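You operate a simulated robot arm through the tools that you are given. There is no shell and no other tool. Be economical: measure what you need, move in short steps, check, and stop when the job is done.

You run a simulated robot arm. Do the job below in one go: nothing can be reset, and whatever is moved stays where it is left.

Task
Mark stud 6 yellow and stud 9 white, and put the markers back.
Fine: a stroke across the end of each; each marker lies in its cradle; no other stud is marked.

It is judged by the outcome, as a careful person would: the job done as asked, and still so three seconds after it is handed in. It fails if anything else is knocked over, pushed out of place, dropped, spilled or broken.

Robot
A 6-joint arm with a two-finger parallel gripper, fixed in place. Base frame: the origin is at the foot of the arm, x ahead of it, y to its left, z up. Lengths are in cm, angles in degrees, forces in N, time in s.
With the tool pointing down near the work surface it reaches from about 20 to 64 cm from the base axis. Its first joint turns from -66.0 to 66.0 degrees. Payload 2.7 kg.
The tool frame sits at the grasp point between the pads (the TCP): z along the fingers, y along the line on which they close. The tips reach 2.3 cm beyond it. The gripper opens to 9.4 cm. The fingers are 3.8 cm wide and 1 cm thick; the gripper's body (5.4 by 9.6 cm) begins 3.9 cm behind the TCP.
Orientation is that of the tool frame in the base frame, as [roll, pitch, yaw] about the fixed x, y, z axes, in that order (R = Rz(yaw) Ry(pitch) Rx(roll)). With the fingers straight down and closing along the base's y, the tool's x points along the base's -x, its y along +y and its z along -z.

Tools
- The arm moves only by the tool jog_arm. Its arguments are lists of equal length, an entry for each row: "delta_pos": the shift along the tool's x, y, z in cm, a list of three; "angular": the turn, a rotation vector about the tool's x, y, z in degrees, a list of three; "fingers": the closure in counts, from 0 (fully open) to 255 (shut). In form: {"delta_pos": [[x, y, z], ...], "angular": [[rx, ry, rz], ...], "fingers": [fingers, ...]}. A call has 1 to 20 rows; each row shifts and turns the commanded pose from where the row before left it, along the tool's axes as they then stand. A row lasts 0.2 s, in which the tool goes at most 5 cm and 8.6 degrees; a call with a longer step from one row to the next is refused whole, and so is a gripper value outside its range. A pose out of reach is approached as far as the arm can. The call stops where the force on the tool passes 40 N (or 10 N more than at its start, if that is more) or the arm is blocked; 0.2 s more then pass. The fingers move at their own pace (about 4.5 cm/s each) and stop on an object; they squeeze with about 25 N. The grip force told is the motor's: it shows also when the fingers shut on nothing. Time passes only in rows, and 0.2 s behind the last, so rows that do not move let the fingers close. It gives the time, the measured TCP pose, the force on the tool (base axes), the opening and the grip force at its end, in the units of the frame above (readings bear some noise), with the torque about the TCP (base axes, N m) and any sound that the robot's microphone picked up.
- Cameras (640 x 400 px; columns grow to the right, rows downward): "scene" is fixed at [7.98, -45.64, 138.08]; the picture's right is [0.59, -0.81, 0.00], its down [-0.62, -0.46, -0.63] and it looks along [0.51, 0.37, -0.77] (base axes); focal length 254 px, centre (320, 200). "wrist" rides on the gripper at [8.6, 1.6, -7.4] in the tool frame; the picture's right is [-0.18, 0.98, 0.00], its down [-0.58, -0.11, -0.81] and it looks along [-0.79, -0.15, 0.59] (tool axes); focal length 243 px, centre (320, 200). There is no depth. A picture from a camera that has moved, and an enlarged one, comes with that camera's place and axes in the base frame and with its lens.
- camera(camera): a new picture of that camera. It takes no simulated time.
- close_up(camera, box): a new picture of the part [left, top, right, bottom] of that camera's present view, enlarged. It takes no simulated time.
- close_job(): hands the job in; it is judged then, once.

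Work in short steps. Places have to be worked out from the pictures, the camera data and where the tool is seen: move nearer, look again, correct. Check each grasp and each placing, and mend what went wrong. You have 120 turns and 84 pictures in all, those below and enlarged ones among them. Open the gripper and draw the arm clear of the work before you hand the job in, unless the task says otherwise; then end with one line.

The tools are called after ">>>" as name(argument=value, ...) on one line, values as JSON. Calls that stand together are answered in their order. jog_arm: Moves the arm, as the interface text tells. Its arguments: {"type":"object","properties":{"delta_pos":{"type":"array","items":{"type":"array","items":{"type":"number"}}},"angular":{"type":"array","items":{"type":"array","items":{"type":"number"}}},"fingers":{"type":"array","items":{"type":"number"}}},"required":["delta_pos","angular","fingers"]} The other tools are called the same way: camera (camera) takes a picture; close_up (camera, box) takes an enlarged picture of a part of a camera's view; close_job () hands the job in.

At the start:

```text
time: 0.0
ee_pos: [40.07, 9.17, 96.11]
orientation: [-180.0, 0.0, 180.0]
contact_force: [-1.0, -0.1, -0.3]
torque: [0.0, -0.01, -0.02]
finger_gap: 9.41
grasp_force: 0.1
```

scene: 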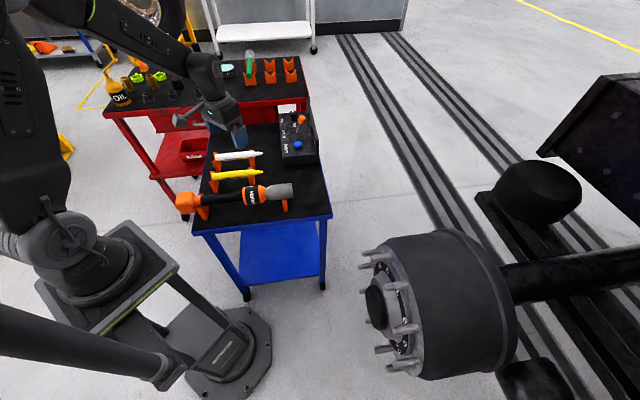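
wrist: 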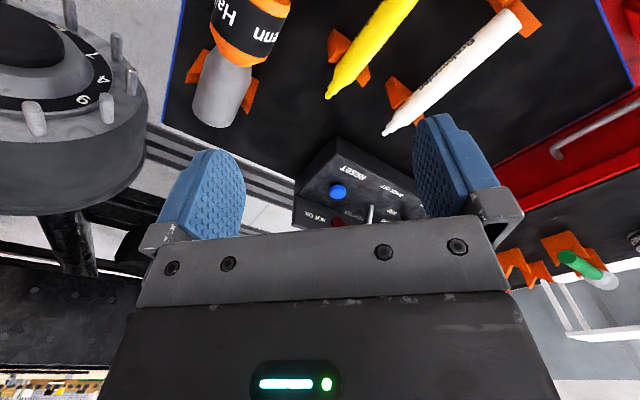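

The pictures show the cart with the markers on cradles and a wheel hub with studs at the right. I take enlarged views of both.

>>> close_up(camera="scene", box=[340, 220, 440, 390])

>>> close_up(camera="scene", box=[170, 100, 340, 220])

>>> close_up(camera="wrist", box=[0, 0, 160, 150])

```text
2.35 times, centred on (390, 305) of scene
camera zoom: at [7.98, -45.64, 138.08], right [0.59, -0.81, 0.0], down [-0.62, -0.46, -0.63], along [0.51, 0.37, -0.77], focal length 597 px, centre (155, -47)
```

zoom: 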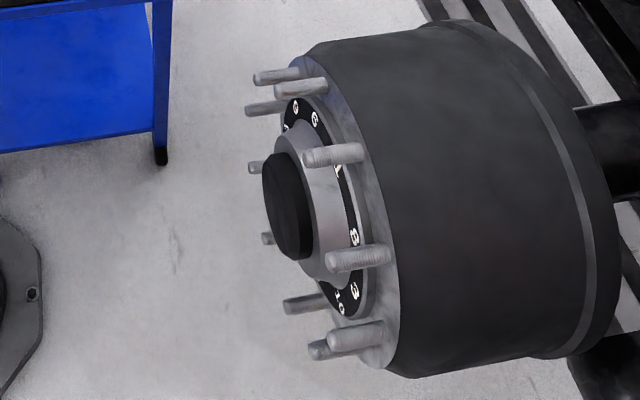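

```text
3.33 times, centred on (255, 160) of scene
camera zoom: at [7.98, -45.64, 138.08], right [0.59, -0.81, 0.0], down [-0.62, -0.46, -0.63], along [0.51, 0.37, -0.77], focal length 846 px, centre (537, 333)
```

zoom: 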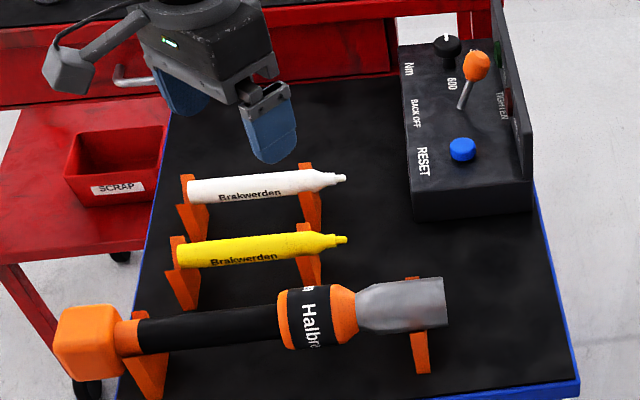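

```text
2.67 times, centred on (80, 75) of wrist
camera zoom: at [31.31, 10.78, 103.48], right [0.18, 0.98, 0.0], down [0.58, -0.11, 0.81], along [0.79, -0.15, -0.59], focal length 647 px, centre (960, 533)
```

zoom: 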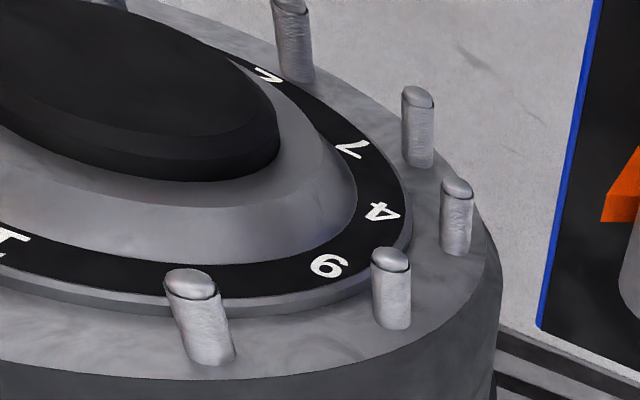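

The hub faces the arm; its stud plane normal is about (-0.67, 0.74, 0), stud tips on a circle of about 16.75 cm round (37, -45, 56). Both markers lie along (0.70, -0.72), at z about 75. I back off and turn to read the labels face-on first.

>>> jog_arm(delta_pos=[[1.667, -4, 0], [1.667, -4, 0], [1.667, -4, 0], [1.667, -4, 0], [1.667, -4, 0], [1.667, -4, 0], [0, 0, 0], [0, 0, 0], [0, 0, 0], [0, 0, 0], [0, 0, 0], [0, 0, 0], [0, 0, 0]], angular=[[0, 0, 0], [0, 0, 0], [0, 0, 0], [0, 0, 0], [0, 0, 0], [0, 0, 0], [0, 0, 7.67], [0, 0, 7.67], [0, 0, 7.67], [0, 0, 7.67], [0, 0, 7.67], [0, 0, 7.67], [0, 0, 0]], fingers=[133, 133, 133, 133, 133, 133, 133, 133, 133, 133, 133, 133, 133])

>>> camera(camera="wrist")

```text
time: 2.8
ee_pos: [29.91, -14.67, 96.05]
orientation: [180.0, 0.0, 133.9]
contact_force: [0.4, -0.4, -0.4]
torque: [-0.01, -0.01, 0.01]
finger_gap: 4.47
grasp_force: 0.1
```

```text
78 pictures are left
camera wrist: at [25.09, -7.34, 103.5], right [0.84, 0.55, 0.0], down [0.32, -0.49, 0.81], along [0.44, -0.67, -0.59], focal length 243 px, centre (320, 200)
```

wrist: 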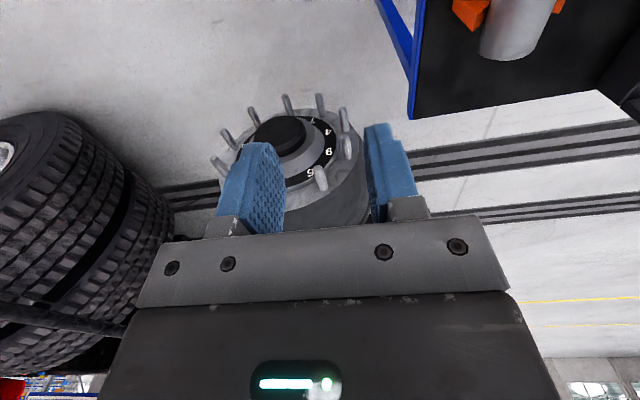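

I enlarge the hub labels.

>>> close_up(camera="wrist", box=[200, 85, 370, 215])

>>> close_up(camera="scene", box=[355, 240, 400, 290])

```text
3.08 times, centred on (285, 150) of wrist
camera zoom: at [25.09, -7.34, 103.5], right [0.84, 0.55, 0.0], down [0.32, -0.49, 0.81], along [0.44, -0.67, -0.59], focal length 746 px, centre (428, 354)
```

zoom: 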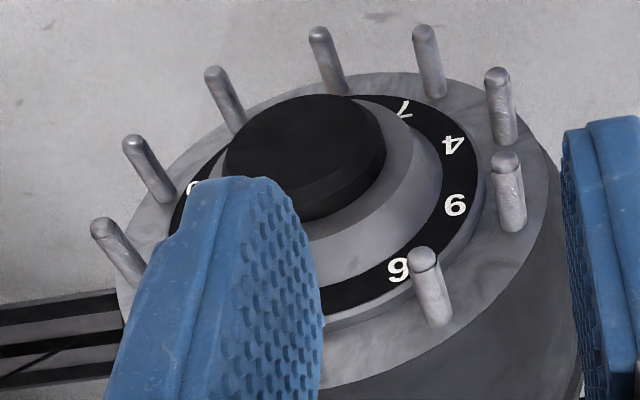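

```text
8.00 times, centred on (378, 265) of scene
camera zoom: at [7.98, -45.64, 138.08], right [0.59, -0.81, 0.0], down [-0.62, -0.46, -0.63], along [0.51, 0.37, -0.77], focal length 2029 px, centre (-140, -320)
```

zoom: 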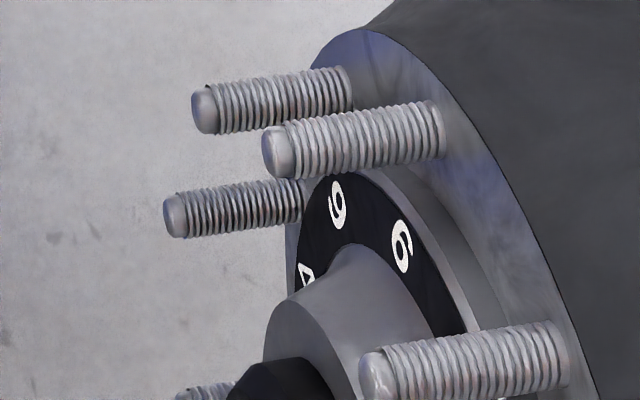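

The digits a (next to the 4) and b must be told apart, 6 or 9; I zoom further.

>>> close_up(camera="wrist", box=[295, 105, 345, 185])

>>> close_up(camera="scene", box=[370, 255, 415, 360])

```text
5.00 times, centred on (320, 145) of wrist
camera zoom: at [25.09, -7.34, 103.5], right [0.84, 0.55, 0.0], down [0.32, -0.49, 0.81], along [0.44, -0.67, -0.59], focal length 1213 px, centre (320, 475)
```

zoom: 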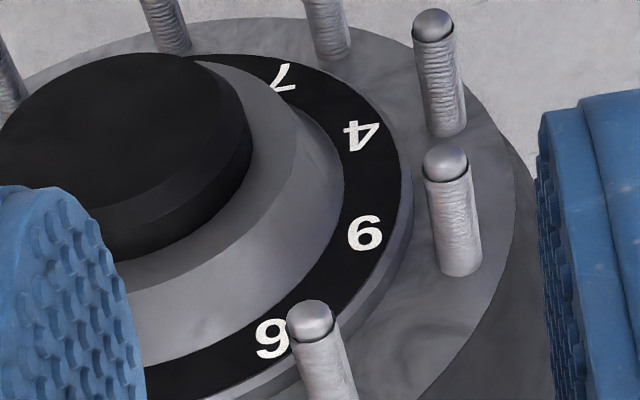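

```text
3.81 times, centred on (392, 308) of scene
camera zoom: at [7.98, -45.64, 138.08], right [0.59, -0.81, 0.0], down [-0.62, -0.46, -0.63], along [0.51, 0.37, -0.77], focal length 966 px, centre (44, -210)
```

zoom: 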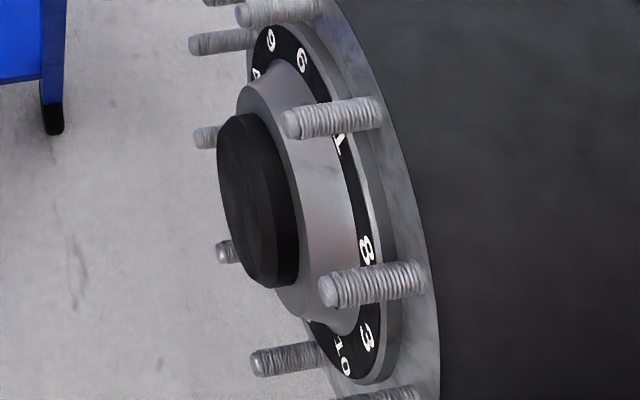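

I zoom strongly on the glyphs to settle their orientation.

>>> close_up(camera="wrist", box=[312, 112, 330, 124])

>>> close_up(camera="wrist", box=[304, 122, 336, 182])

```text
16.00 times, centred on (321, 118) of wrist
camera zoom: at [25.09, -7.34, 103.5], right [0.84, 0.55, 0.0], down [0.32, -0.49, 0.81], along [0.44, -0.67, -0.59], focal length 3882 px, centre (304, 1512)
```

zoom: 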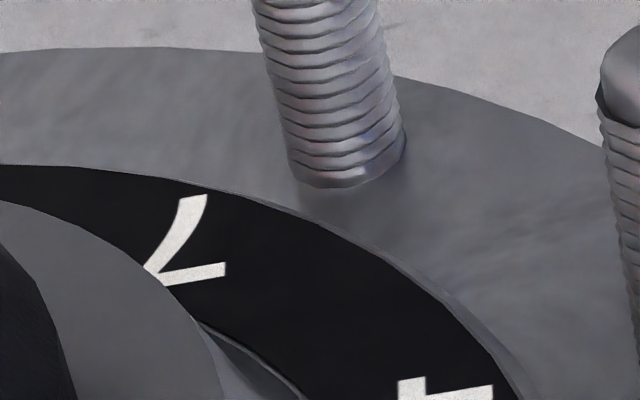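

```text
6.67 times, centred on (320, 152) of wrist
camera zoom: at [25.09, -7.34, 103.5], right [0.84, 0.55, 0.0], down [0.32, -0.49, 0.81], along [0.44, -0.67, -0.59], focal length 1618 px, centre (320, 520)
```

zoom: 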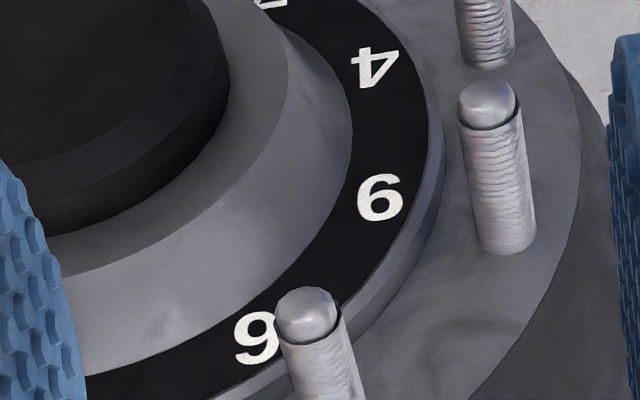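

The 4 and 7 appear turned 180° in this inverted picture, so digits are upright in the world. Now each of a and b singly.

>>> close_up(camera="wrist", box=[323, 146, 335, 157])

>>> close_up(camera="wrist", box=[304, 166, 316, 178])

```text
16.00 times, centred on (329, 152) of wrist
camera zoom: at [25.09, -7.34, 103.5], right [0.84, 0.55, 0.0], down [0.32, -0.49, 0.81], along [0.44, -0.67, -0.59], focal length 3882 px, centre (176, 976)
```

zoom: 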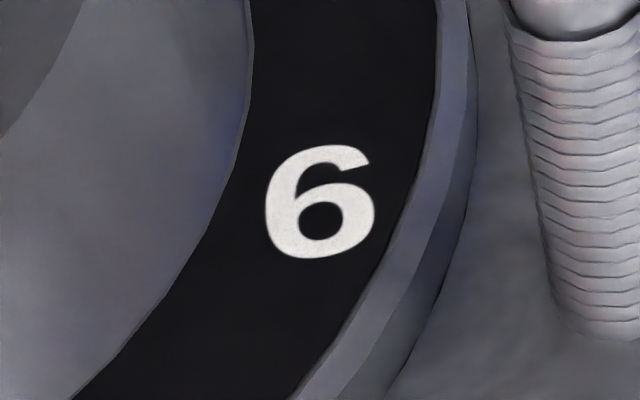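

```text
16.00 times, centred on (310, 172) of wrist
camera zoom: at [25.09, -7.34, 103.5], right [0.84, 0.55, 0.0], down [0.32, -0.49, 0.81], along [0.44, -0.67, -0.59], focal length 3882 px, centre (480, 648)
```

zoom: 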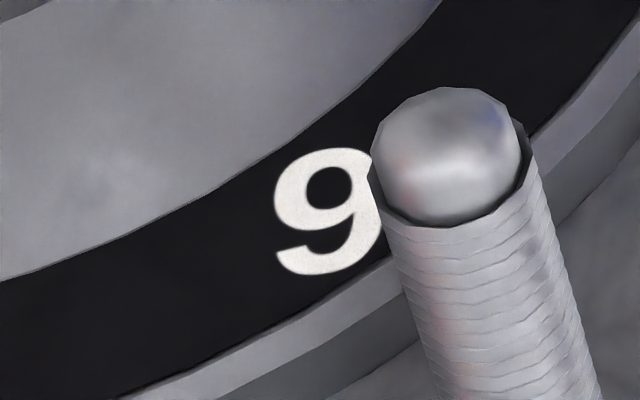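

Reading them upright in the world: stud a (next to 4), tip near (49.0, -33.6, 60.4), is 9. Stud b, tip near (44.6, -37.8, 68.8), is 6. I move above the yellow marker and look.

>>> jog_arm(delta_pos=[[1.84, 3.66, 0], [1.84, 3.66, 0], [1.84, 3.66, 0], [1.84, 3.66, 0], [1.84, 3.66, 0], [1.84, 3.66, 0], [1.84, 3.66, 0], [1.84, 3.66, 0], [0, 0, 4], [0, 0, 4], [0, 0, 0]], angular=[[0, 0, 0], [0, 0, 0], [0, 0, 0], [0, 0, 0], [0, 0, 0], [0, 0, 0], [0, 0, 0], [0, 0, 0], [0, 0, 0], [0, 0, 0], [0, 0, 0]], fingers=[133, 133, 133, 133, 133, 133, 133, 133, 133, 133, 133])

>>> camera(camera="wrist")

>>> close_up(camera="scene", box=[180, 110, 340, 220])

```text
time: 5.2
ee_pos: [40.97, 16.09, 87.88]
orientation: [-180.0, 0.0, 134.0]
contact_force: [0.1, 0.0, -0.7]
torque: [-0.02, 0.0, -0.01]
finger_gap: 4.5
grasp_force: 0.0
```

```text
69 pictures are left
camera wrist: at [35.98, 23.38, 95.31], right [0.84, 0.55, 0.0], down [0.33, -0.49, 0.81], along [0.44, -0.67, -0.59], focal length 243 px, centre (320, 200)
```

wrist: 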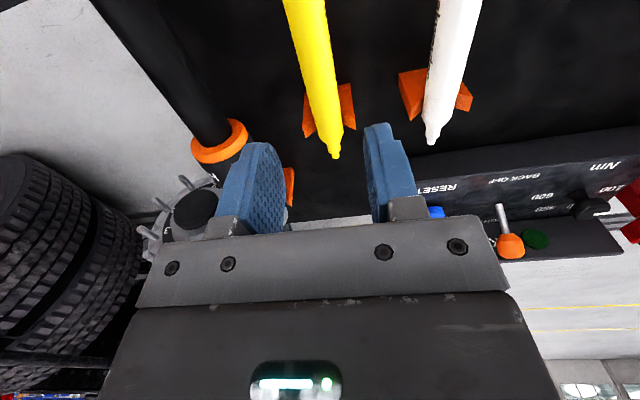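

```text
3.64 times, centred on (260, 165) of scene
camera zoom: at [7.98, -45.64, 138.08], right [0.59, -0.81, 0.0], down [-0.62, -0.46, -0.63], along [0.51, 0.37, -0.77], focal length 922 px, centre (538, 327)
```

zoom: 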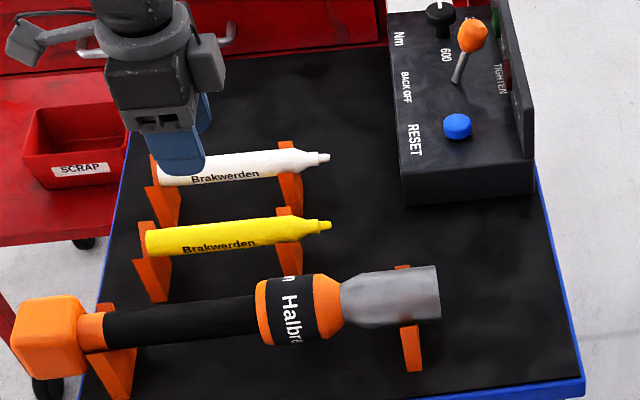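

The TCP is about 0.5 cm off the yellow marker's line towards +y tool; I correct and descend to marker height, watching force.

>>> jog_arm(delta_pos=[[0, -0.47, 0], [0, 0, 4], [0, 0, 4], [0, 0, 3], [0, 0, 1.8], [0, 0, 0]], angular=[[0, 0, 0], [0, 0, 0], [0, 0, 0], [0, 0, 0], [0, 0, 0], [0, 0, 0]], fingers=[133, 133, 133, 133, 133, 133])

>>> camera(camera="wrist")

>>> close_up(camera="scene", box=[190, 120, 290, 210])

```text
time: 6.6
ee_pos: [40.49, 15.88, 75.25]
orientation: [-179.9, 0.0, 134.0]
contact_force: [-0.1, 1.0, 0.1]
torque: [0.03, -0.01, -0.03]
finger_gap: 4.48
grasp_force: 0.0
```

```text
67 pictures are left
camera wrist: at [35.64, 23.19, 82.64], right [0.84, 0.55, 0.0], down [0.33, -0.49, 0.81], along [0.44, -0.67, -0.59], focal length 243 px, centre (320, 200)
```

wrist: 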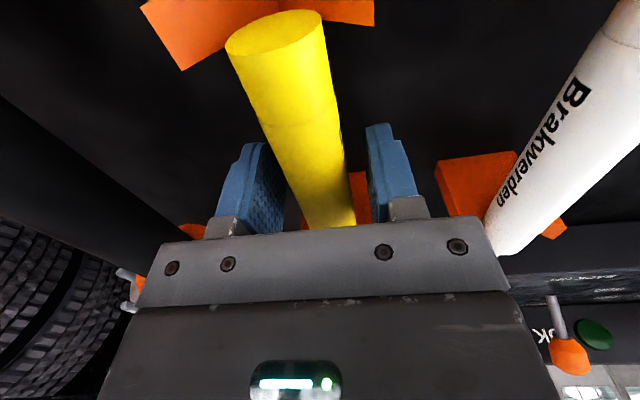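

```text
4.44 times, centred on (240, 165) of scene
camera zoom: at [7.98, -45.64, 138.08], right [0.59, -0.81, 0.0], down [-0.62, -0.46, -0.63], along [0.51, 0.37, -0.77], focal length 1127 px, centre (676, 356)
```

zoom: 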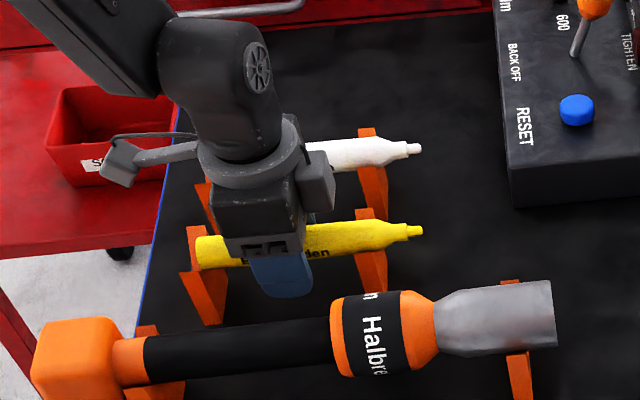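

The marker is centred between the pads. Closing.

>>> jog_arm(delta_pos=[[0, 0, 0], [0, 0, 0], [0, 0, 0], [0, 0, 0], [0, 0, 0]], angular=[[0, 0, 0], [0, 0, 0], [0, 0, 0], [0, 0, 0], [0, 0, 0]], fingers=[255, 255, 255, 255, 255])

>>> camera(camera="wrist")

```text
time: 7.8
ee_pos: [40.52, 15.93, 75.3]
orientation: [179.8, 0.1, 134.0]
contact_force: [3.2, 2.2, 1.7]
torque: [-0.06, -0.11, 0.24]
finger_gap: 2.4
grasp_force: 24.7
```

```text
65 pictures are left
camera wrist: at [35.65, 23.21, 82.69], right [0.83, 0.55, 0.0], down [0.32, -0.49, 0.81], along [0.44, -0.67, -0.59], focal length 243 px, centre (320, 200)
```

wrist: 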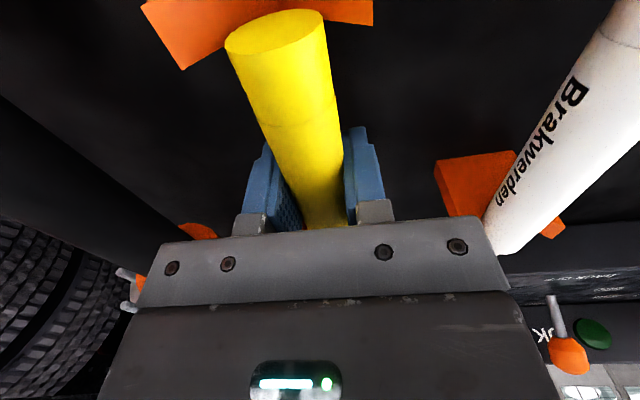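

Held at gap 2.4 cm with 25 N. I lift straight up (cradle pose: about 40.5, 15.9, 75.3, yaw 134), and check.

>>> jog_arm(delta_pos=[[0, 0, -1.5], [0, 0, -1.5], [0, 0, -3], [0, 0, -3], [0, 0, -3], [0, 0, 0]], angular=[[0, 0, 0], [0, 0, 0], [0, 0, 0], [0, 0, 0], [0, 0, 0], [0, 0, 0]], fingers=[255, 255, 255, 255, 255, 255])

>>> close_up(camera="scene", box=[180, 100, 310, 210])

```text
time: 9.2
ee_pos: [40.5, 15.59, 87.28]
orientation: [-179.9, 0.0, 134.0]
contact_force: [-0.2, 0.1, -0.5]
torque: [0.0, -0.04, -0.01]
finger_gap: 2.38
grasp_force: 24.9
```

```text
3.64 times, centred on (245, 155) of scene
camera zoom: at [7.98, -45.64, 138.08], right [0.59, -0.81, 0.0], down [-0.62, -0.46, -0.63], along [0.51, 0.37, -0.77], focal length 922 px, centre (593, 364)
```

zoom: 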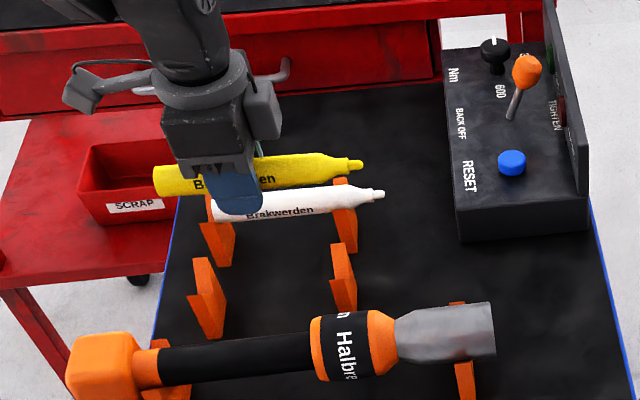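

The marker is lifted cleanly; its tip is about 10.4 cm ahead of the TCP. I carry it to a viewing pose before the hub, high above the studs.

>>> jog_arm(delta_pos=[[-2.78, -3.83, 0], [-2.78, -3.83, 0], [-2.78, -3.83, 0], [-2.78, -3.83, 0], [-2.78, -3.83, 0], [-2.78, -3.83, 0], [-2.78, -3.83, 0], [-2.78, -3.83, 0], [-2.78, -3.83, 0], [0, 0, 0], [0, 0, 0]], angular=[[0, 0, 0], [0, 0, 0], [0, 0, 0], [0, 0, 0], [0, 0, 0], [0, 0, 0], [0, 0, 0], [0, 0, 0], [0, 0, 0], [0, 0, 0], [0, 0, 0]], fingers=[255, 255, 255, 255, 255, 255, 255, 255, 255, 255, 255])

>>> camera(camera="wrist")

>>> close_up(camera="scene", box=[300, 180, 440, 300])

```text
time: 11.6
ee_pos: [33.19, -25.89, 87.06]
orientation: [180.0, 0.0, 134.0]
contact_force: [0.0, 0.4, 0.2]
torque: [-0.02, 0.02, 0.04]
finger_gap: 2.38
grasp_force: 25.6
```

```text
63 pictures are left
camera wrist: at [28.35, -18.55, 94.54], right [0.83, 0.55, 0.0], down [0.33, -0.49, 0.81], along [0.44, -0.67, -0.59], focal length 243 px, centre (320, 200)
```

wrist: 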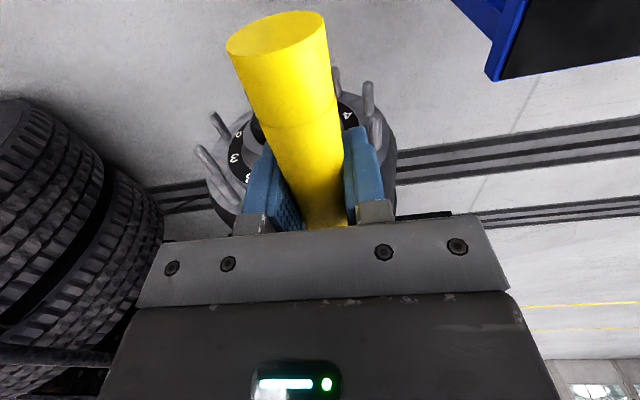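

```text
3.33 times, centred on (370, 240) of scene
camera zoom: at [7.98, -45.64, 138.08], right [0.59, -0.81, 0.0], down [-0.62, -0.46, -0.63], along [0.51, 0.37, -0.77], focal length 846 px, centre (153, 67)
```

zoom: 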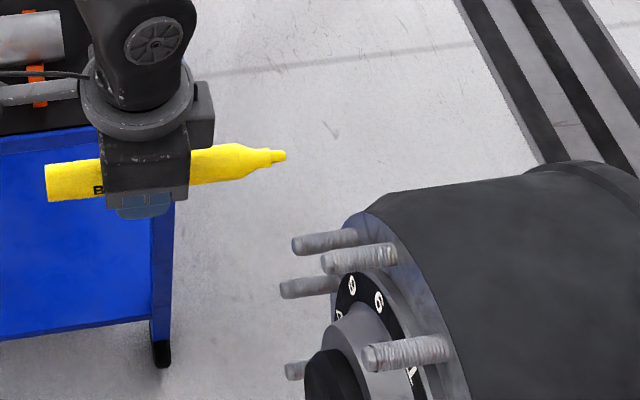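

The marker hides the studs in the wrist view; I sidestep along tool +y for an unobstructed look.

>>> jog_arm(delta_pos=[[0, 4.5, 0], [0, 4.5, 0], [0, 4.5, 0], [0, 4.5, 0], [0, 4, 0], [0, 0, 0]], angular=[[0, 0, 0], [0, 0, 0], [0, 0, 0], [0, 0, 0], [0, 0, 0], [0, 0, 0]], fingers=[255, 255, 255, 255, 255, 255])

>>> camera(camera="wrist")

```text
time: 13.0
ee_pos: [48.66, -10.84, 87.31]
orientation: [180.0, 0.0, 134.0]
contact_force: [-0.7, -0.6, -0.8]
torque: [-0.03, 0.01, 0.0]
finger_gap: 2.38
grasp_force: 24.8
```

```text
61 pictures are left
camera wrist: at [43.81, -3.54, 94.77], right [0.84, 0.55, 0.0], down [0.33, -0.49, 0.81], along [0.44, -0.67, -0.59], focal length 243 px, centre (320, 200)
```

wrist: 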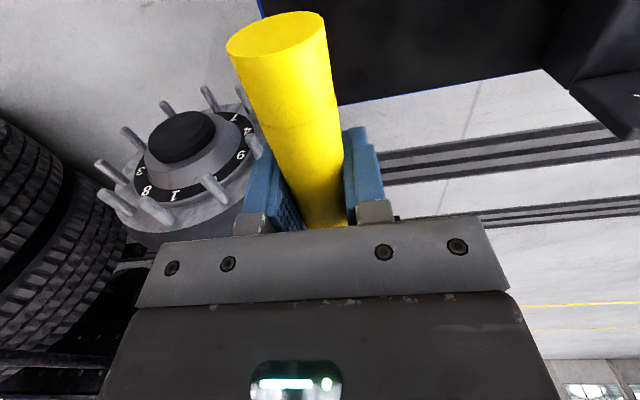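

>>> close_up(camera="wrist", box=[90, 80, 270, 230])

>>> close_up(camera="scene", box=[350, 235, 410, 375])

```text
2.67 times, centred on (180, 155) of wrist
camera zoom: at [43.81, -3.54, 94.77], right [0.84, 0.55, 0.0], down [0.33, -0.49, 0.81], along [0.44, -0.67, -0.59], focal length 647 px, centre (693, 320)
```

zoom: 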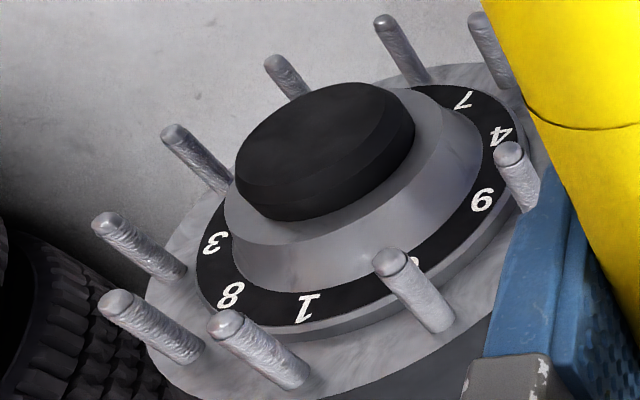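

```text
2.86 times, centred on (380, 305) of scene
camera zoom: at [7.99, -45.64, 138.08], right [0.59, -0.81, 0.0], down [-0.62, -0.46, -0.63], along [0.51, 0.37, -0.77], focal length 725 px, centre (149, -100)
```

zoom: 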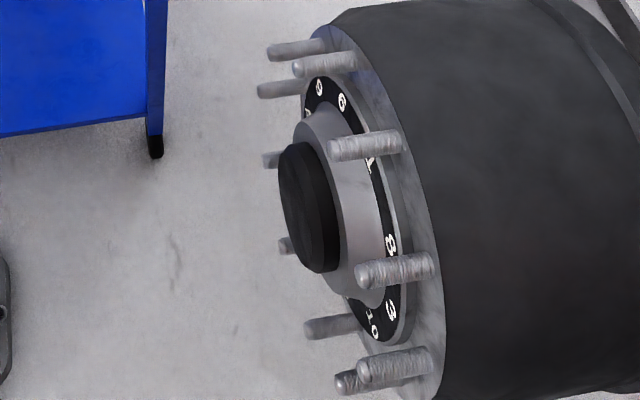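

Triangulated: stud 6 tip (44.64, -37.97, 68.95), stud 9 tip (48.94, -33.67, 60.5), face normal at 45°. The marker tip is about 10.6 cm ahead and 0.15 to +y of the TCP. I go to a 5 cm standoff from stud 6 and down to its height.

>>> jog_arm(delta_pos=[[-0.224, -4.376, 0], [-0.224, -4.376, 0], [-0.224, -4.376, 0], [-0.224, -4.376, 0], [-0.224, -4.376, 0], [0, 0, 4], [0, 0, 4], [0, 0, 4], [0, 0, 4], [0, 0, 2.26], [0, 0, 0]], angular=[[0, 0, 0], [0, 0, 0], [0, 0, 0], [0, 0, 0], [0, 0, 0], [0, 0, 0], [0, 0, 0], [0, 0, 0], [0, 0, 0], [0, 0, 0], [0, 0, 0]], fingers=[255, 255, 255, 255, 255, 255, 255, 255, 255, 255, 255])

>>> close_up(camera="scene", box=[320, 210, 420, 290])

>>> camera(camera="wrist")

```text
time: 15.4
ee_pos: [33.74, -26.93, 68.96]
orientation: [180.0, 0.0, 134.0]
contact_force: [0.3, -0.5, -0.2]
torque: [0.05, 0.0, -0.02]
finger_gap: 2.39
grasp_force: 24.9
```

```text
5.00 times, centred on (370, 250) of scene
camera zoom: at [7.98, -45.64, 138.08], right [0.59, -0.81, 0.0], down [-0.62, -0.46, -0.63], along [0.51, 0.37, -0.77], focal length 1268 px, centre (70, -50)
```

zoom: 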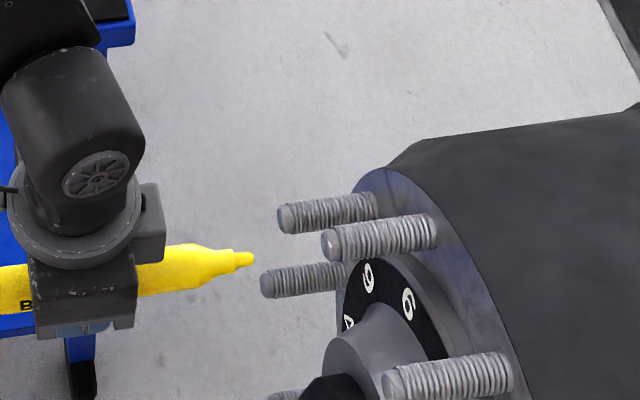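

```text
57 pictures are left
camera wrist: at [28.87, -19.68, 76.35], right [0.83, 0.55, 0.0], down [0.33, -0.49, 0.81], along [0.44, -0.67, -0.59], focal length 243 px, centre (320, 200)
```

wrist: 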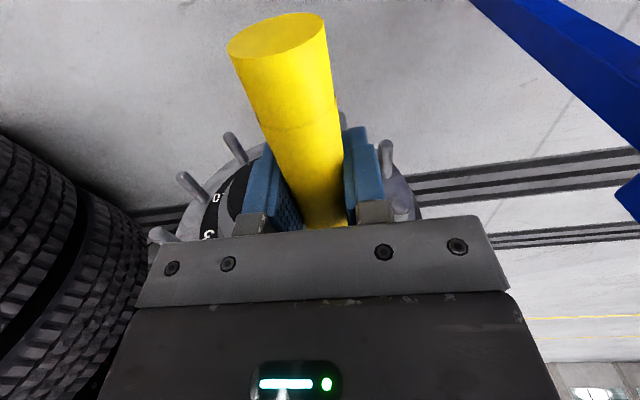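

The alignment looks right within about 0.3 cm. I advance most of the way with a 0.2 cm raise, then feel for contact.

>>> jog_arm(delta_pos=[[-1.5, 0, -0.1], [-1.5, 0, -0.1], [-1, 0, 0], [-0.3, 0, 0], [0, 0, 0]], angular=[[0, 0, 0], [0, 0, 0], [0, 0, 0], [0, 0, 0], [0, 0, 0]], fingers=[255, 255, 255, 255, 255])

>>> close_up(camera="scene", box=[340, 230, 400, 270])

```text
time: 16.6
ee_pos: [36.89, -30.01, 69.3]
orientation: [-179.9, 0.0, 134.0]
contact_force: [-0.1, 0.8, -0.7]
torque: [-0.03, 0.01, -0.01]
finger_gap: 2.39
grasp_force: 24.7
```

```text
10.00 times, centred on (370, 250) of scene
camera zoom: at [7.98, -45.64, 138.08], right [0.59, -0.81, 0.0], down [-0.62, -0.46, -0.63], along [0.51, 0.37, -0.77], focal length 2536 px, centre (-180, -300)
```

zoom: 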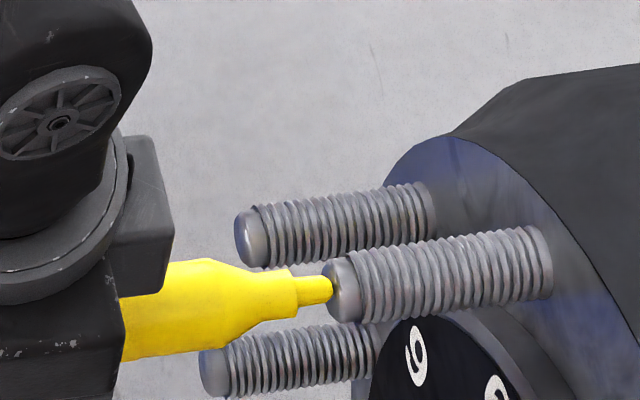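

The tip is a few millimetres from the stud's end, well centred. I advance in 0.15 cm steps to light contact.

>>> jog_arm(delta_pos=[[-0.15, 0, 0], [-0.15, 0, 0], [0, 0, 0]], angular=[[0, 0, 0], [0, 0, 0], [0, 0, 0]], fingers=[255, 255, 255])

>>> close_up(camera="scene", box=[350, 235, 390, 265])

```text
time: 17.4
ee_pos: [37.07, -30.05, 69.29]
orientation: [180.0, -0.2, 134.1]
contact_force: [-9.7, 9.9, 4.4]
torque: [-0.34, -0.3, 0.05]
finger_gap: 2.37
grasp_force: 24.5
```

```text
13.33 times, centred on (370, 250) of scene
camera zoom: at [7.96, -45.62, 138.09], right [0.59, -0.81, 0.0], down [-0.62, -0.46, -0.63], along [0.51, 0.37, -0.77], focal length 3382 px, centre (-347, -467)
```

zoom: 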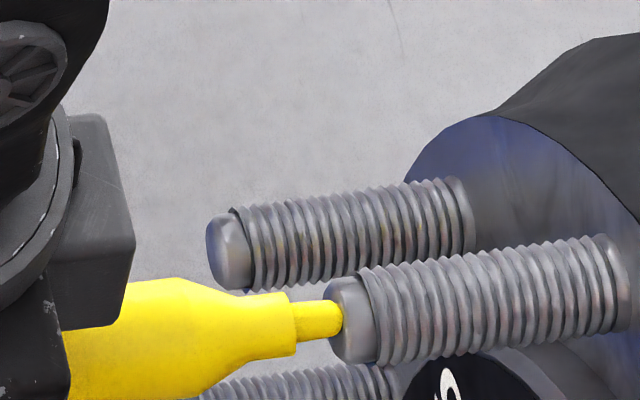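

Contact at about 14 N, with some upward push (the tip sits a little high on the end). I ease off 0.1 cm and stroke down across the end and look.

>>> jog_arm(delta_pos=[[0.1, 0, 0], [0, 0.08, 0.18], [0, 0.08, 0.18], [0, 0.08, 0.18], [0, 0, 0]], angular=[[0, 0, 0], [0, 0, 0], [0, 0, 0], [0, 0, 0], [0, 0, 0]], fingers=[255, 255, 255, 255, 255])

>>> close_up(camera="scene", box=[350, 235, 390, 265])

```text
time: 18.6
ee_pos: [37.32, -29.91, 68.66]
orientation: [-180.0, 0.0, 134.0]
contact_force: [-5.1, 3.3, -0.1]
torque: [-0.05, -0.02, -0.2]
finger_gap: 2.38
grasp_force: 24.7
```

```text
13.33 times, centred on (370, 250) of scene
camera zoom: at [7.97, -45.64, 138.08], right [0.59, -0.81, 0.0], down [-0.62, -0.46, -0.63], along [0.51, 0.37, -0.77], focal length 3382 px, centre (-347, -467)
```

zoom: 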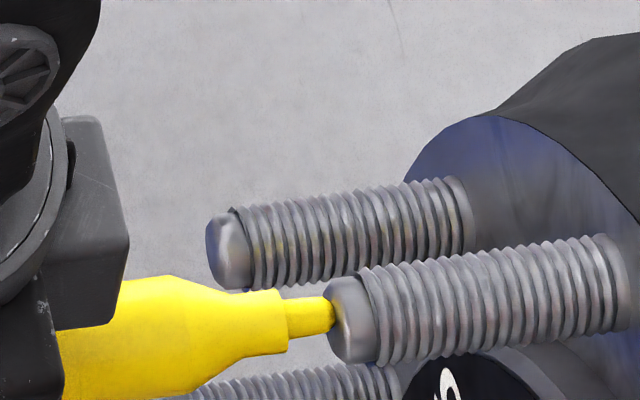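

Contact of about 6 N held. I continue the stroke another 0.6 cm.

>>> jog_arm(delta_pos=[[0, 0.08, 0.18], [0, 0.08, 0.18], [0, 0.08, 0.18], [0, 0, 0]], angular=[[0, 0, 0], [0, 0, 0], [0, 0, 0], [0, 0, 0]], fingers=[255, 255, 255, 255])

```text
time: 19.6
ee_pos: [37.41, -29.83, 68.17]
orientation: [180.0, 0.0, 134.0]
contact_force: [-2.2, 2.2, -0.7]
torque: [-0.04, -0.06, -0.01]
finger_gap: 2.38
grasp_force: 25.3
```

Force fell to about 3 N towards the lower edge. I press 0.08 cm more and stroke back up the other way, slightly past the start.

>>> jog_arm(delta_pos=[[-0.08, 0, 0], [0, -0.08, -0.18], [0, -0.08, -0.18], [0, -0.08, -0.18], [0, -0.08, -0.18], [0, -0.08, -0.18], [0, -0.08, -0.18], [0, -0.08, -0.18], [0, 0, 0]], angular=[[0, 0, 0], [0, 0, 0], [0, 0, 0], [0, 0, 0], [0, 0, 0], [0, 0, 0], [0, 0, 0], [0, 0, 0], [0, 0, 0]], fingers=[255, 255, 255, 255, 255, 255, 255, 255, 255])

>>> jog_arm(delta_pos=[[1, 0, 0], [2, 0, 0], [3, 0, 0], [0, 0, 0]], angular=[[0, 0, 0], [0, 0, 0], [0, 0, 0], [0, 0, 0]], fingers=[255, 255, 255, 255])

>>> close_up(camera="scene", box=[350, 235, 390, 265])

```text
time: 21.6
ee_pos: [37.09, -30.12, 69.48]
orientation: [179.9, 0.1, 133.9]
contact_force: [-0.7, 0.2, -0.2]
torque: [0.01, 0.01, -0.05]
finger_gap: 2.37
grasp_force: 24.3
```

```text
time: 22.6
ee_pos: [32.9, -25.84, 69.32]
orientation: [180.0, 0.0, 133.9]
contact_force: [-0.7, -0.6, 0.5]
torque: [-0.01, 0.0, -0.02]
finger_gap: 2.38
grasp_force: 25.4
```

```text
13.33 times, centred on (370, 250) of scene
camera zoom: at [7.98, -45.64, 138.08], right [0.59, -0.81, 0.0], down [-0.62, -0.46, -0.63], along [0.51, 0.37, -0.77], focal length 3382 px, centre (-347, -467)
```

zoom: 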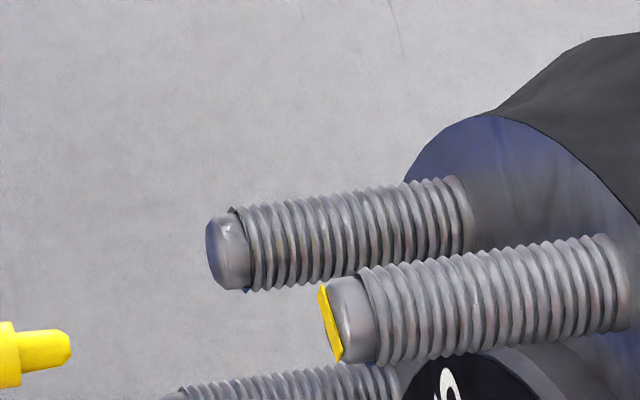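

A yellow stroke lies across stud 6's end. I carry the marker back up over its cradle.

>>> jog_arm(delta_pos=[[0, 0, -4.5], [0, 0, -4.5], [0, 0, -4.5], [0, 0, -4.5], [2.726, 3.806, 0], [2.726, 3.806, 0], [2.726, 3.806, 0], [2.726, 3.806, 0], [2.726, 3.806, 0], [2.726, 3.806, 0], [2.726, 3.806, 0], [2.726, 3.806, 0], [2.726, 3.806, 0], [0, 0, 0], [0, 0, 0]], angular=[[0, 0, 0], [0, 0, 0], [0, 0, 0], [0, 0, 0], [0, 0, 0], [0, 0, 0], [0, 0, 0], [0, 0, 0], [0, 0, 0], [0, 0, 0], [0, 0, 0], [0, 0, 0], [0, 0, 0], [0, 0, 0], [0, 0, 0]], fingers=[255, 255, 255, 255, 255, 255, 255, 255, 255, 255, 255, 255, 255, 255, 255])

>>> close_up(camera="scene", box=[180, 100, 310, 210])

```text
time: 25.8
ee_pos: [40.82, 15.72, 87.24]
orientation: [-180.0, 0.0, 134.0]
contact_force: [0.3, 1.2, -0.5]
torque: [-0.02, 0.01, 0.02]
finger_gap: 2.36
grasp_force: 24.7
```

```text
3.64 times, centred on (245, 155) of scene
camera zoom: at [7.98, -45.64, 138.08], right [0.59, -0.81, 0.0], down [-0.62, -0.46, -0.63], along [0.51, 0.37, -0.77], focal length 922 px, centre (593, 364)
```

zoom: 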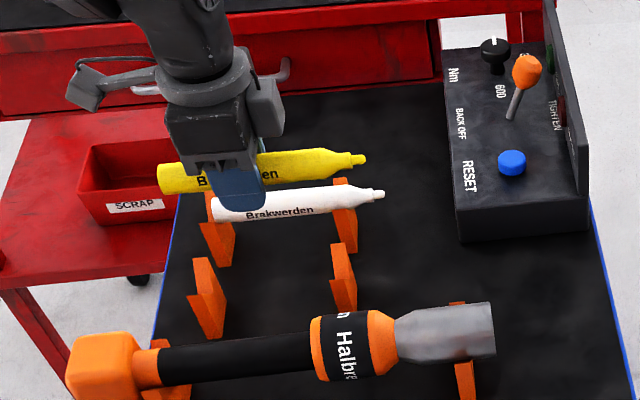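

Small offset from the pick pose: I correct (+0.25, -0.1 in the tool) and descend to just above seating, then check.

>>> jog_arm(delta_pos=[[0.25, -0.1, 0], [0, 0, 4], [0, 0, 4], [0, 0, 2], [0, 0, 0], [0, 0, 0]], angular=[[0, 0, 0], [0, 0, 0], [0, 0, 0], [0, 0, 0], [0, 0, 0], [0, 0, 0]], fingers=[255, 255, 255, 255, 255, 255])

>>> camera(camera="wrist")

>>> close_up(camera="scene", box=[190, 120, 290, 210])

```text
time: 27.2
ee_pos: [40.2, 15.58, 77.5]
orientation: [-180.0, 0.0, 134.0]
contact_force: [-0.3, -0.9, -0.8]
torque: [0.02, 0.0, -0.02]
finger_gap: 2.39
grasp_force: 25.2
```

```text
51 pictures are left
camera wrist: at [35.26, 22.89, 84.95], right [0.84, 0.55, 0.0], down [0.33, -0.49, 0.81], along [0.44, -0.67, -0.59], focal length 243 px, centre (320, 200)
```

wrist: 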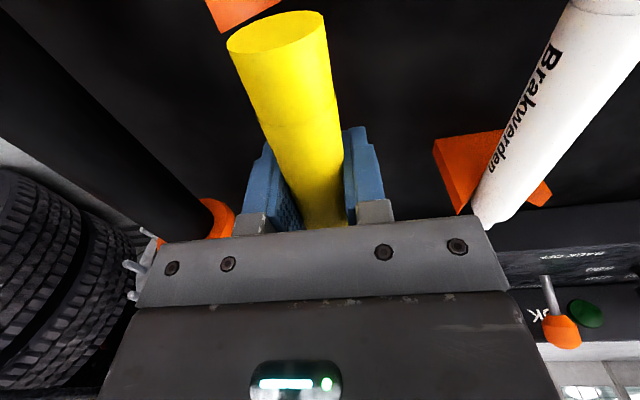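

```text
4.44 times, centred on (240, 165) of scene
camera zoom: at [7.98, -45.64, 138.08], right [0.59, -0.81, 0.0], down [-0.62, -0.46, -0.63], along [0.51, 0.37, -0.77], focal length 1127 px, centre (676, 356)
```

zoom: 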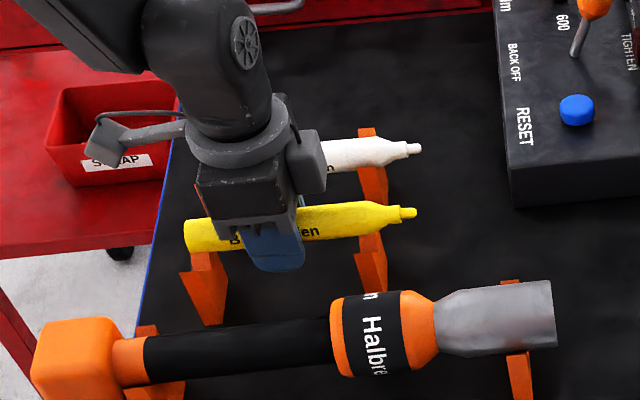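

By the scene picture the marker is within about 0.15 cm of its original line. I lower the last 2.2 cm gently.

>>> jog_arm(delta_pos=[[0, 0, 0.8], [0, 0, 0.8], [0, 0, 0.4], [0, 0, 0]], angular=[[0, 0, 0], [0, 0, 0], [0, 0, 0], [0, 0, 0]], fingers=[255, 255, 255, 255])

>>> camera(camera="wrist")

>>> close_up(camera="scene", box=[190, 120, 290, 210])

```text
time: 28.2
ee_pos: [40.3, 15.68, 75.57]
orientation: [179.9, 0.0, 134.0]
contact_force: [2.3, 1.7, 4.6]
torque: [0.19, 0.2, -0.13]
finger_gap: 2.36
grasp_force: 24.7
```

```text
49 pictures are left
camera wrist: at [35.32, 23.03, 82.96], right [0.84, 0.55, 0.0], down [0.32, -0.49, 0.81], along [0.44, -0.67, -0.59], focal length 243 px, centre (320, 200)
```

wrist: 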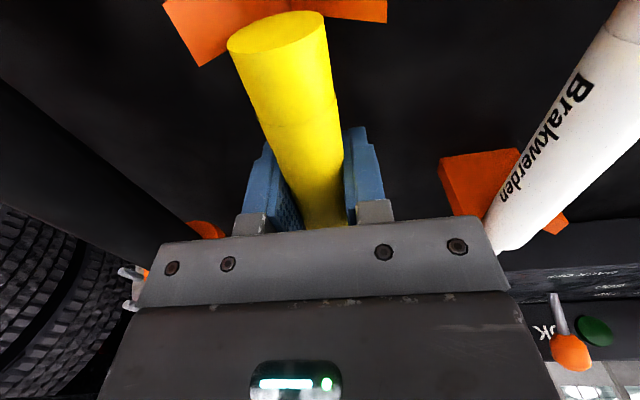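

```text
4.44 times, centred on (240, 165) of scene
camera zoom: at [7.98, -45.64, 138.08], right [0.59, -0.81, 0.0], down [-0.62, -0.46, -0.63], along [0.51, 0.37, -0.77], focal length 1127 px, centre (676, 356)
```

zoom: 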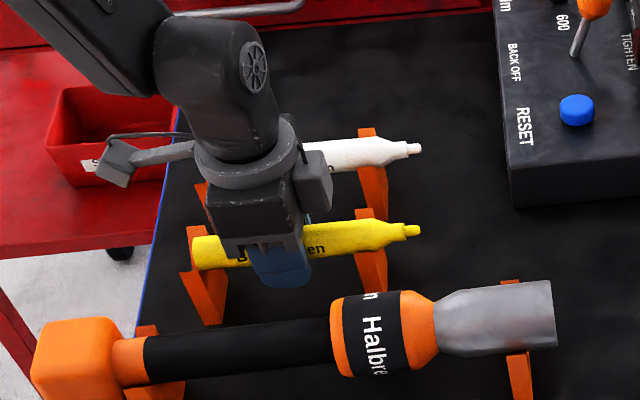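

It rests on the left flank of the V (pushed to +y, cradle appears shifted right). I lift slightly, shift +0.35 in y, and lower again.

>>> jog_arm(delta_pos=[[0, 0, -0.4], [0, 0.35, 0], [0, 0, 0.4], [0, 0, 0.2], [0, 0, 0]], angular=[[0, 0, 0], [0, 0, 0], [0, 0, 0], [0, 0, 0], [0, 0, 0]], fingers=[255, 255, 255, 255, 255])

>>> camera(camera="wrist")

```text
time: 29.4
ee_pos: [40.5, 15.94, 75.28]
orientation: [-179.9, 0.0, 134.0]
contact_force: [-3.0, -1.5, 5.7]
torque: [0.26, 0.26, 0.23]
finger_gap: 2.4
grasp_force: 24.9
```

```text
47 pictures are left
camera wrist: at [35.55, 23.26, 82.67], right [0.83, 0.55, 0.0], down [0.33, -0.49, 0.81], along [0.44, -0.67, -0.59], focal length 243 px, centre (320, 200)
```

wrist: 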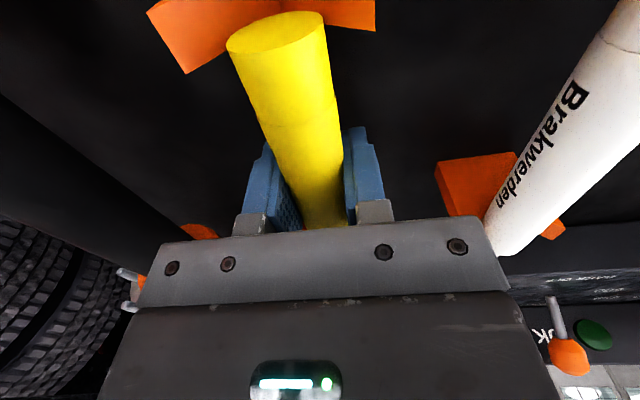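

The pose and view now match the original seating. I release and rise.

>>> jog_arm(delta_pos=[[0, 0, 0], [0, 0, 0], [0, 0, 0], [0, 0, 0], [0, 0, 0], [0, 0, -1], [0, 0, -3], [0, 0, -4], [0, 0, -4], [0, 0, 0]], angular=[[0, 0, 0], [0, 0, 0], [0, 0, 0], [0, 0, 0], [0, 0, 0], [0, 0, 0], [0, 0, 0], [0, 0, 0], [0, 0, 0], [0, 0, 0]], fingers=[180, 133, 133, 133, 133, 133, 133, 133, 133, 133])

>>> camera(camera="wrist")

>>> close_up(camera="scene", box=[190, 120, 290, 210])

```text
time: 31.6
ee_pos: [40.61, 15.82, 87.02]
orientation: [180.0, 0.1, 134.1]
contact_force: [-0.1, 0.0, -0.5]
torque: [-0.03, 0.02, 0.01]
finger_gap: 4.51
grasp_force: 0.1
```

```text
46 pictures are left
camera wrist: at [35.76, 23.12, 94.46], right [0.84, 0.55, 0.0], down [0.33, -0.49, 0.81], along [0.44, -0.67, -0.59], focal length 243 px, centre (320, 200)
```

wrist: 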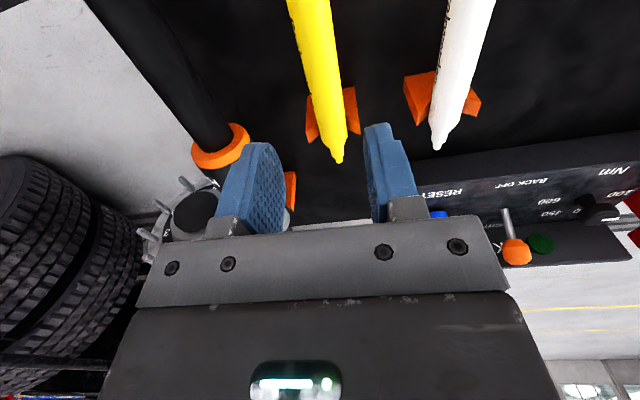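

```text
4.44 times, centred on (240, 165) of scene
camera zoom: at [7.98, -45.64, 138.08], right [0.59, -0.81, 0.0], down [-0.62, -0.46, -0.63], along [0.51, 0.37, -0.77], focal length 1127 px, centre (676, 356)
```

zoom: 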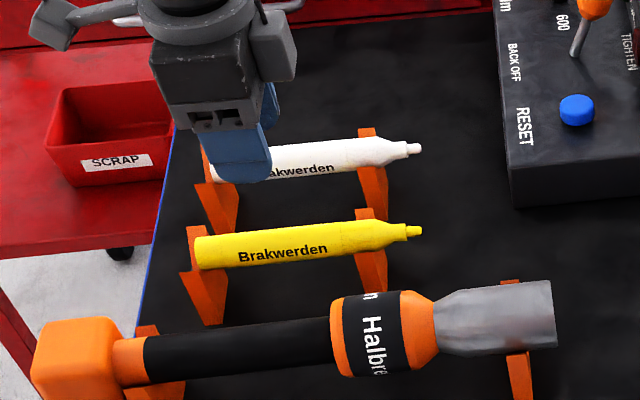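

Yellow is back in its cradle. The white marker is about 10.1 cm over along tool +y; I move there and check alignment.

>>> jog_arm(delta_pos=[[0, 4, 0], [0, 4, 0], [0, 2.1, 0], [0, 0, 0]], angular=[[0, 0, 0], [0, 0, 0], [0, 0, 0], [0, 0, 0]], fingers=[133, 133, 133, 133])

>>> camera(camera="wrist")

```text
time: 32.6
ee_pos: [47.87, 22.8, 87.1]
orientation: [179.9, 0.1, 134.0]
contact_force: [0.9, 0.6, 0.2]
torque: [0.0, 0.03, 0.02]
finger_gap: 4.49
grasp_force: 0.0
```

```text
44 pictures are left
camera wrist: at [43.01, 30.13, 94.55], right [0.83, 0.55, 0.0], down [0.33, -0.49, 0.81], along [0.44, -0.67, -0.59], focal length 243 px, centre (320, 200)
```

wrist: 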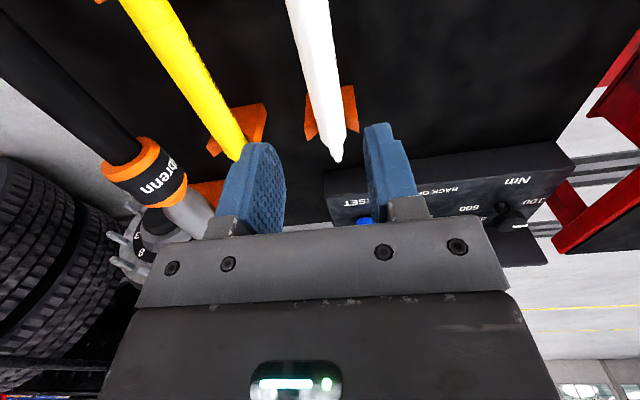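

White looks in the same place relative to the tool as yellow did. Descending 11.8 cm.

>>> jog_arm(delta_pos=[[0, 0, 4], [0, 0, 4], [0, 0, 2.5], [0, 0, 1.3], [0, 0, 0]], angular=[[0, 0, 0], [0, 0, 0], [0, 0, 0], [0, 0, 0], [0, 0, 0]], fingers=[133, 133, 133, 133, 133])

>>> camera(camera="wrist")

```text
time: 33.8
ee_pos: [47.72, 23.1, 75.38]
orientation: [180.0, 0.0, 134.0]
contact_force: [0.0, -0.3, 0.2]
torque: [-0.01, 0.02, -0.02]
finger_gap: 4.51
grasp_force: 0.0
```

```text
43 pictures are left
camera wrist: at [42.87, 30.33, 82.92], right [0.84, 0.55, 0.0], down [0.33, -0.49, 0.81], along [0.44, -0.67, -0.59], focal length 243 px, centre (320, 200)
```

wrist: 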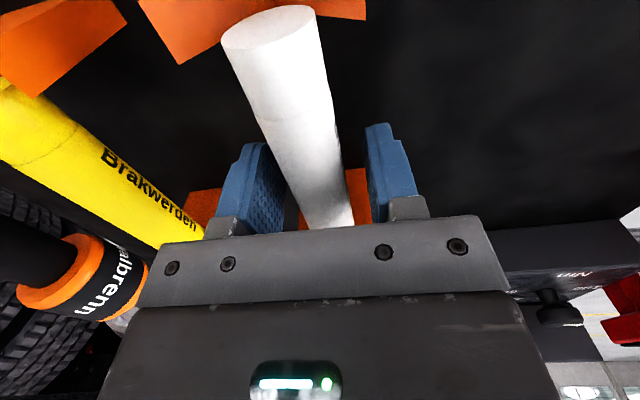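

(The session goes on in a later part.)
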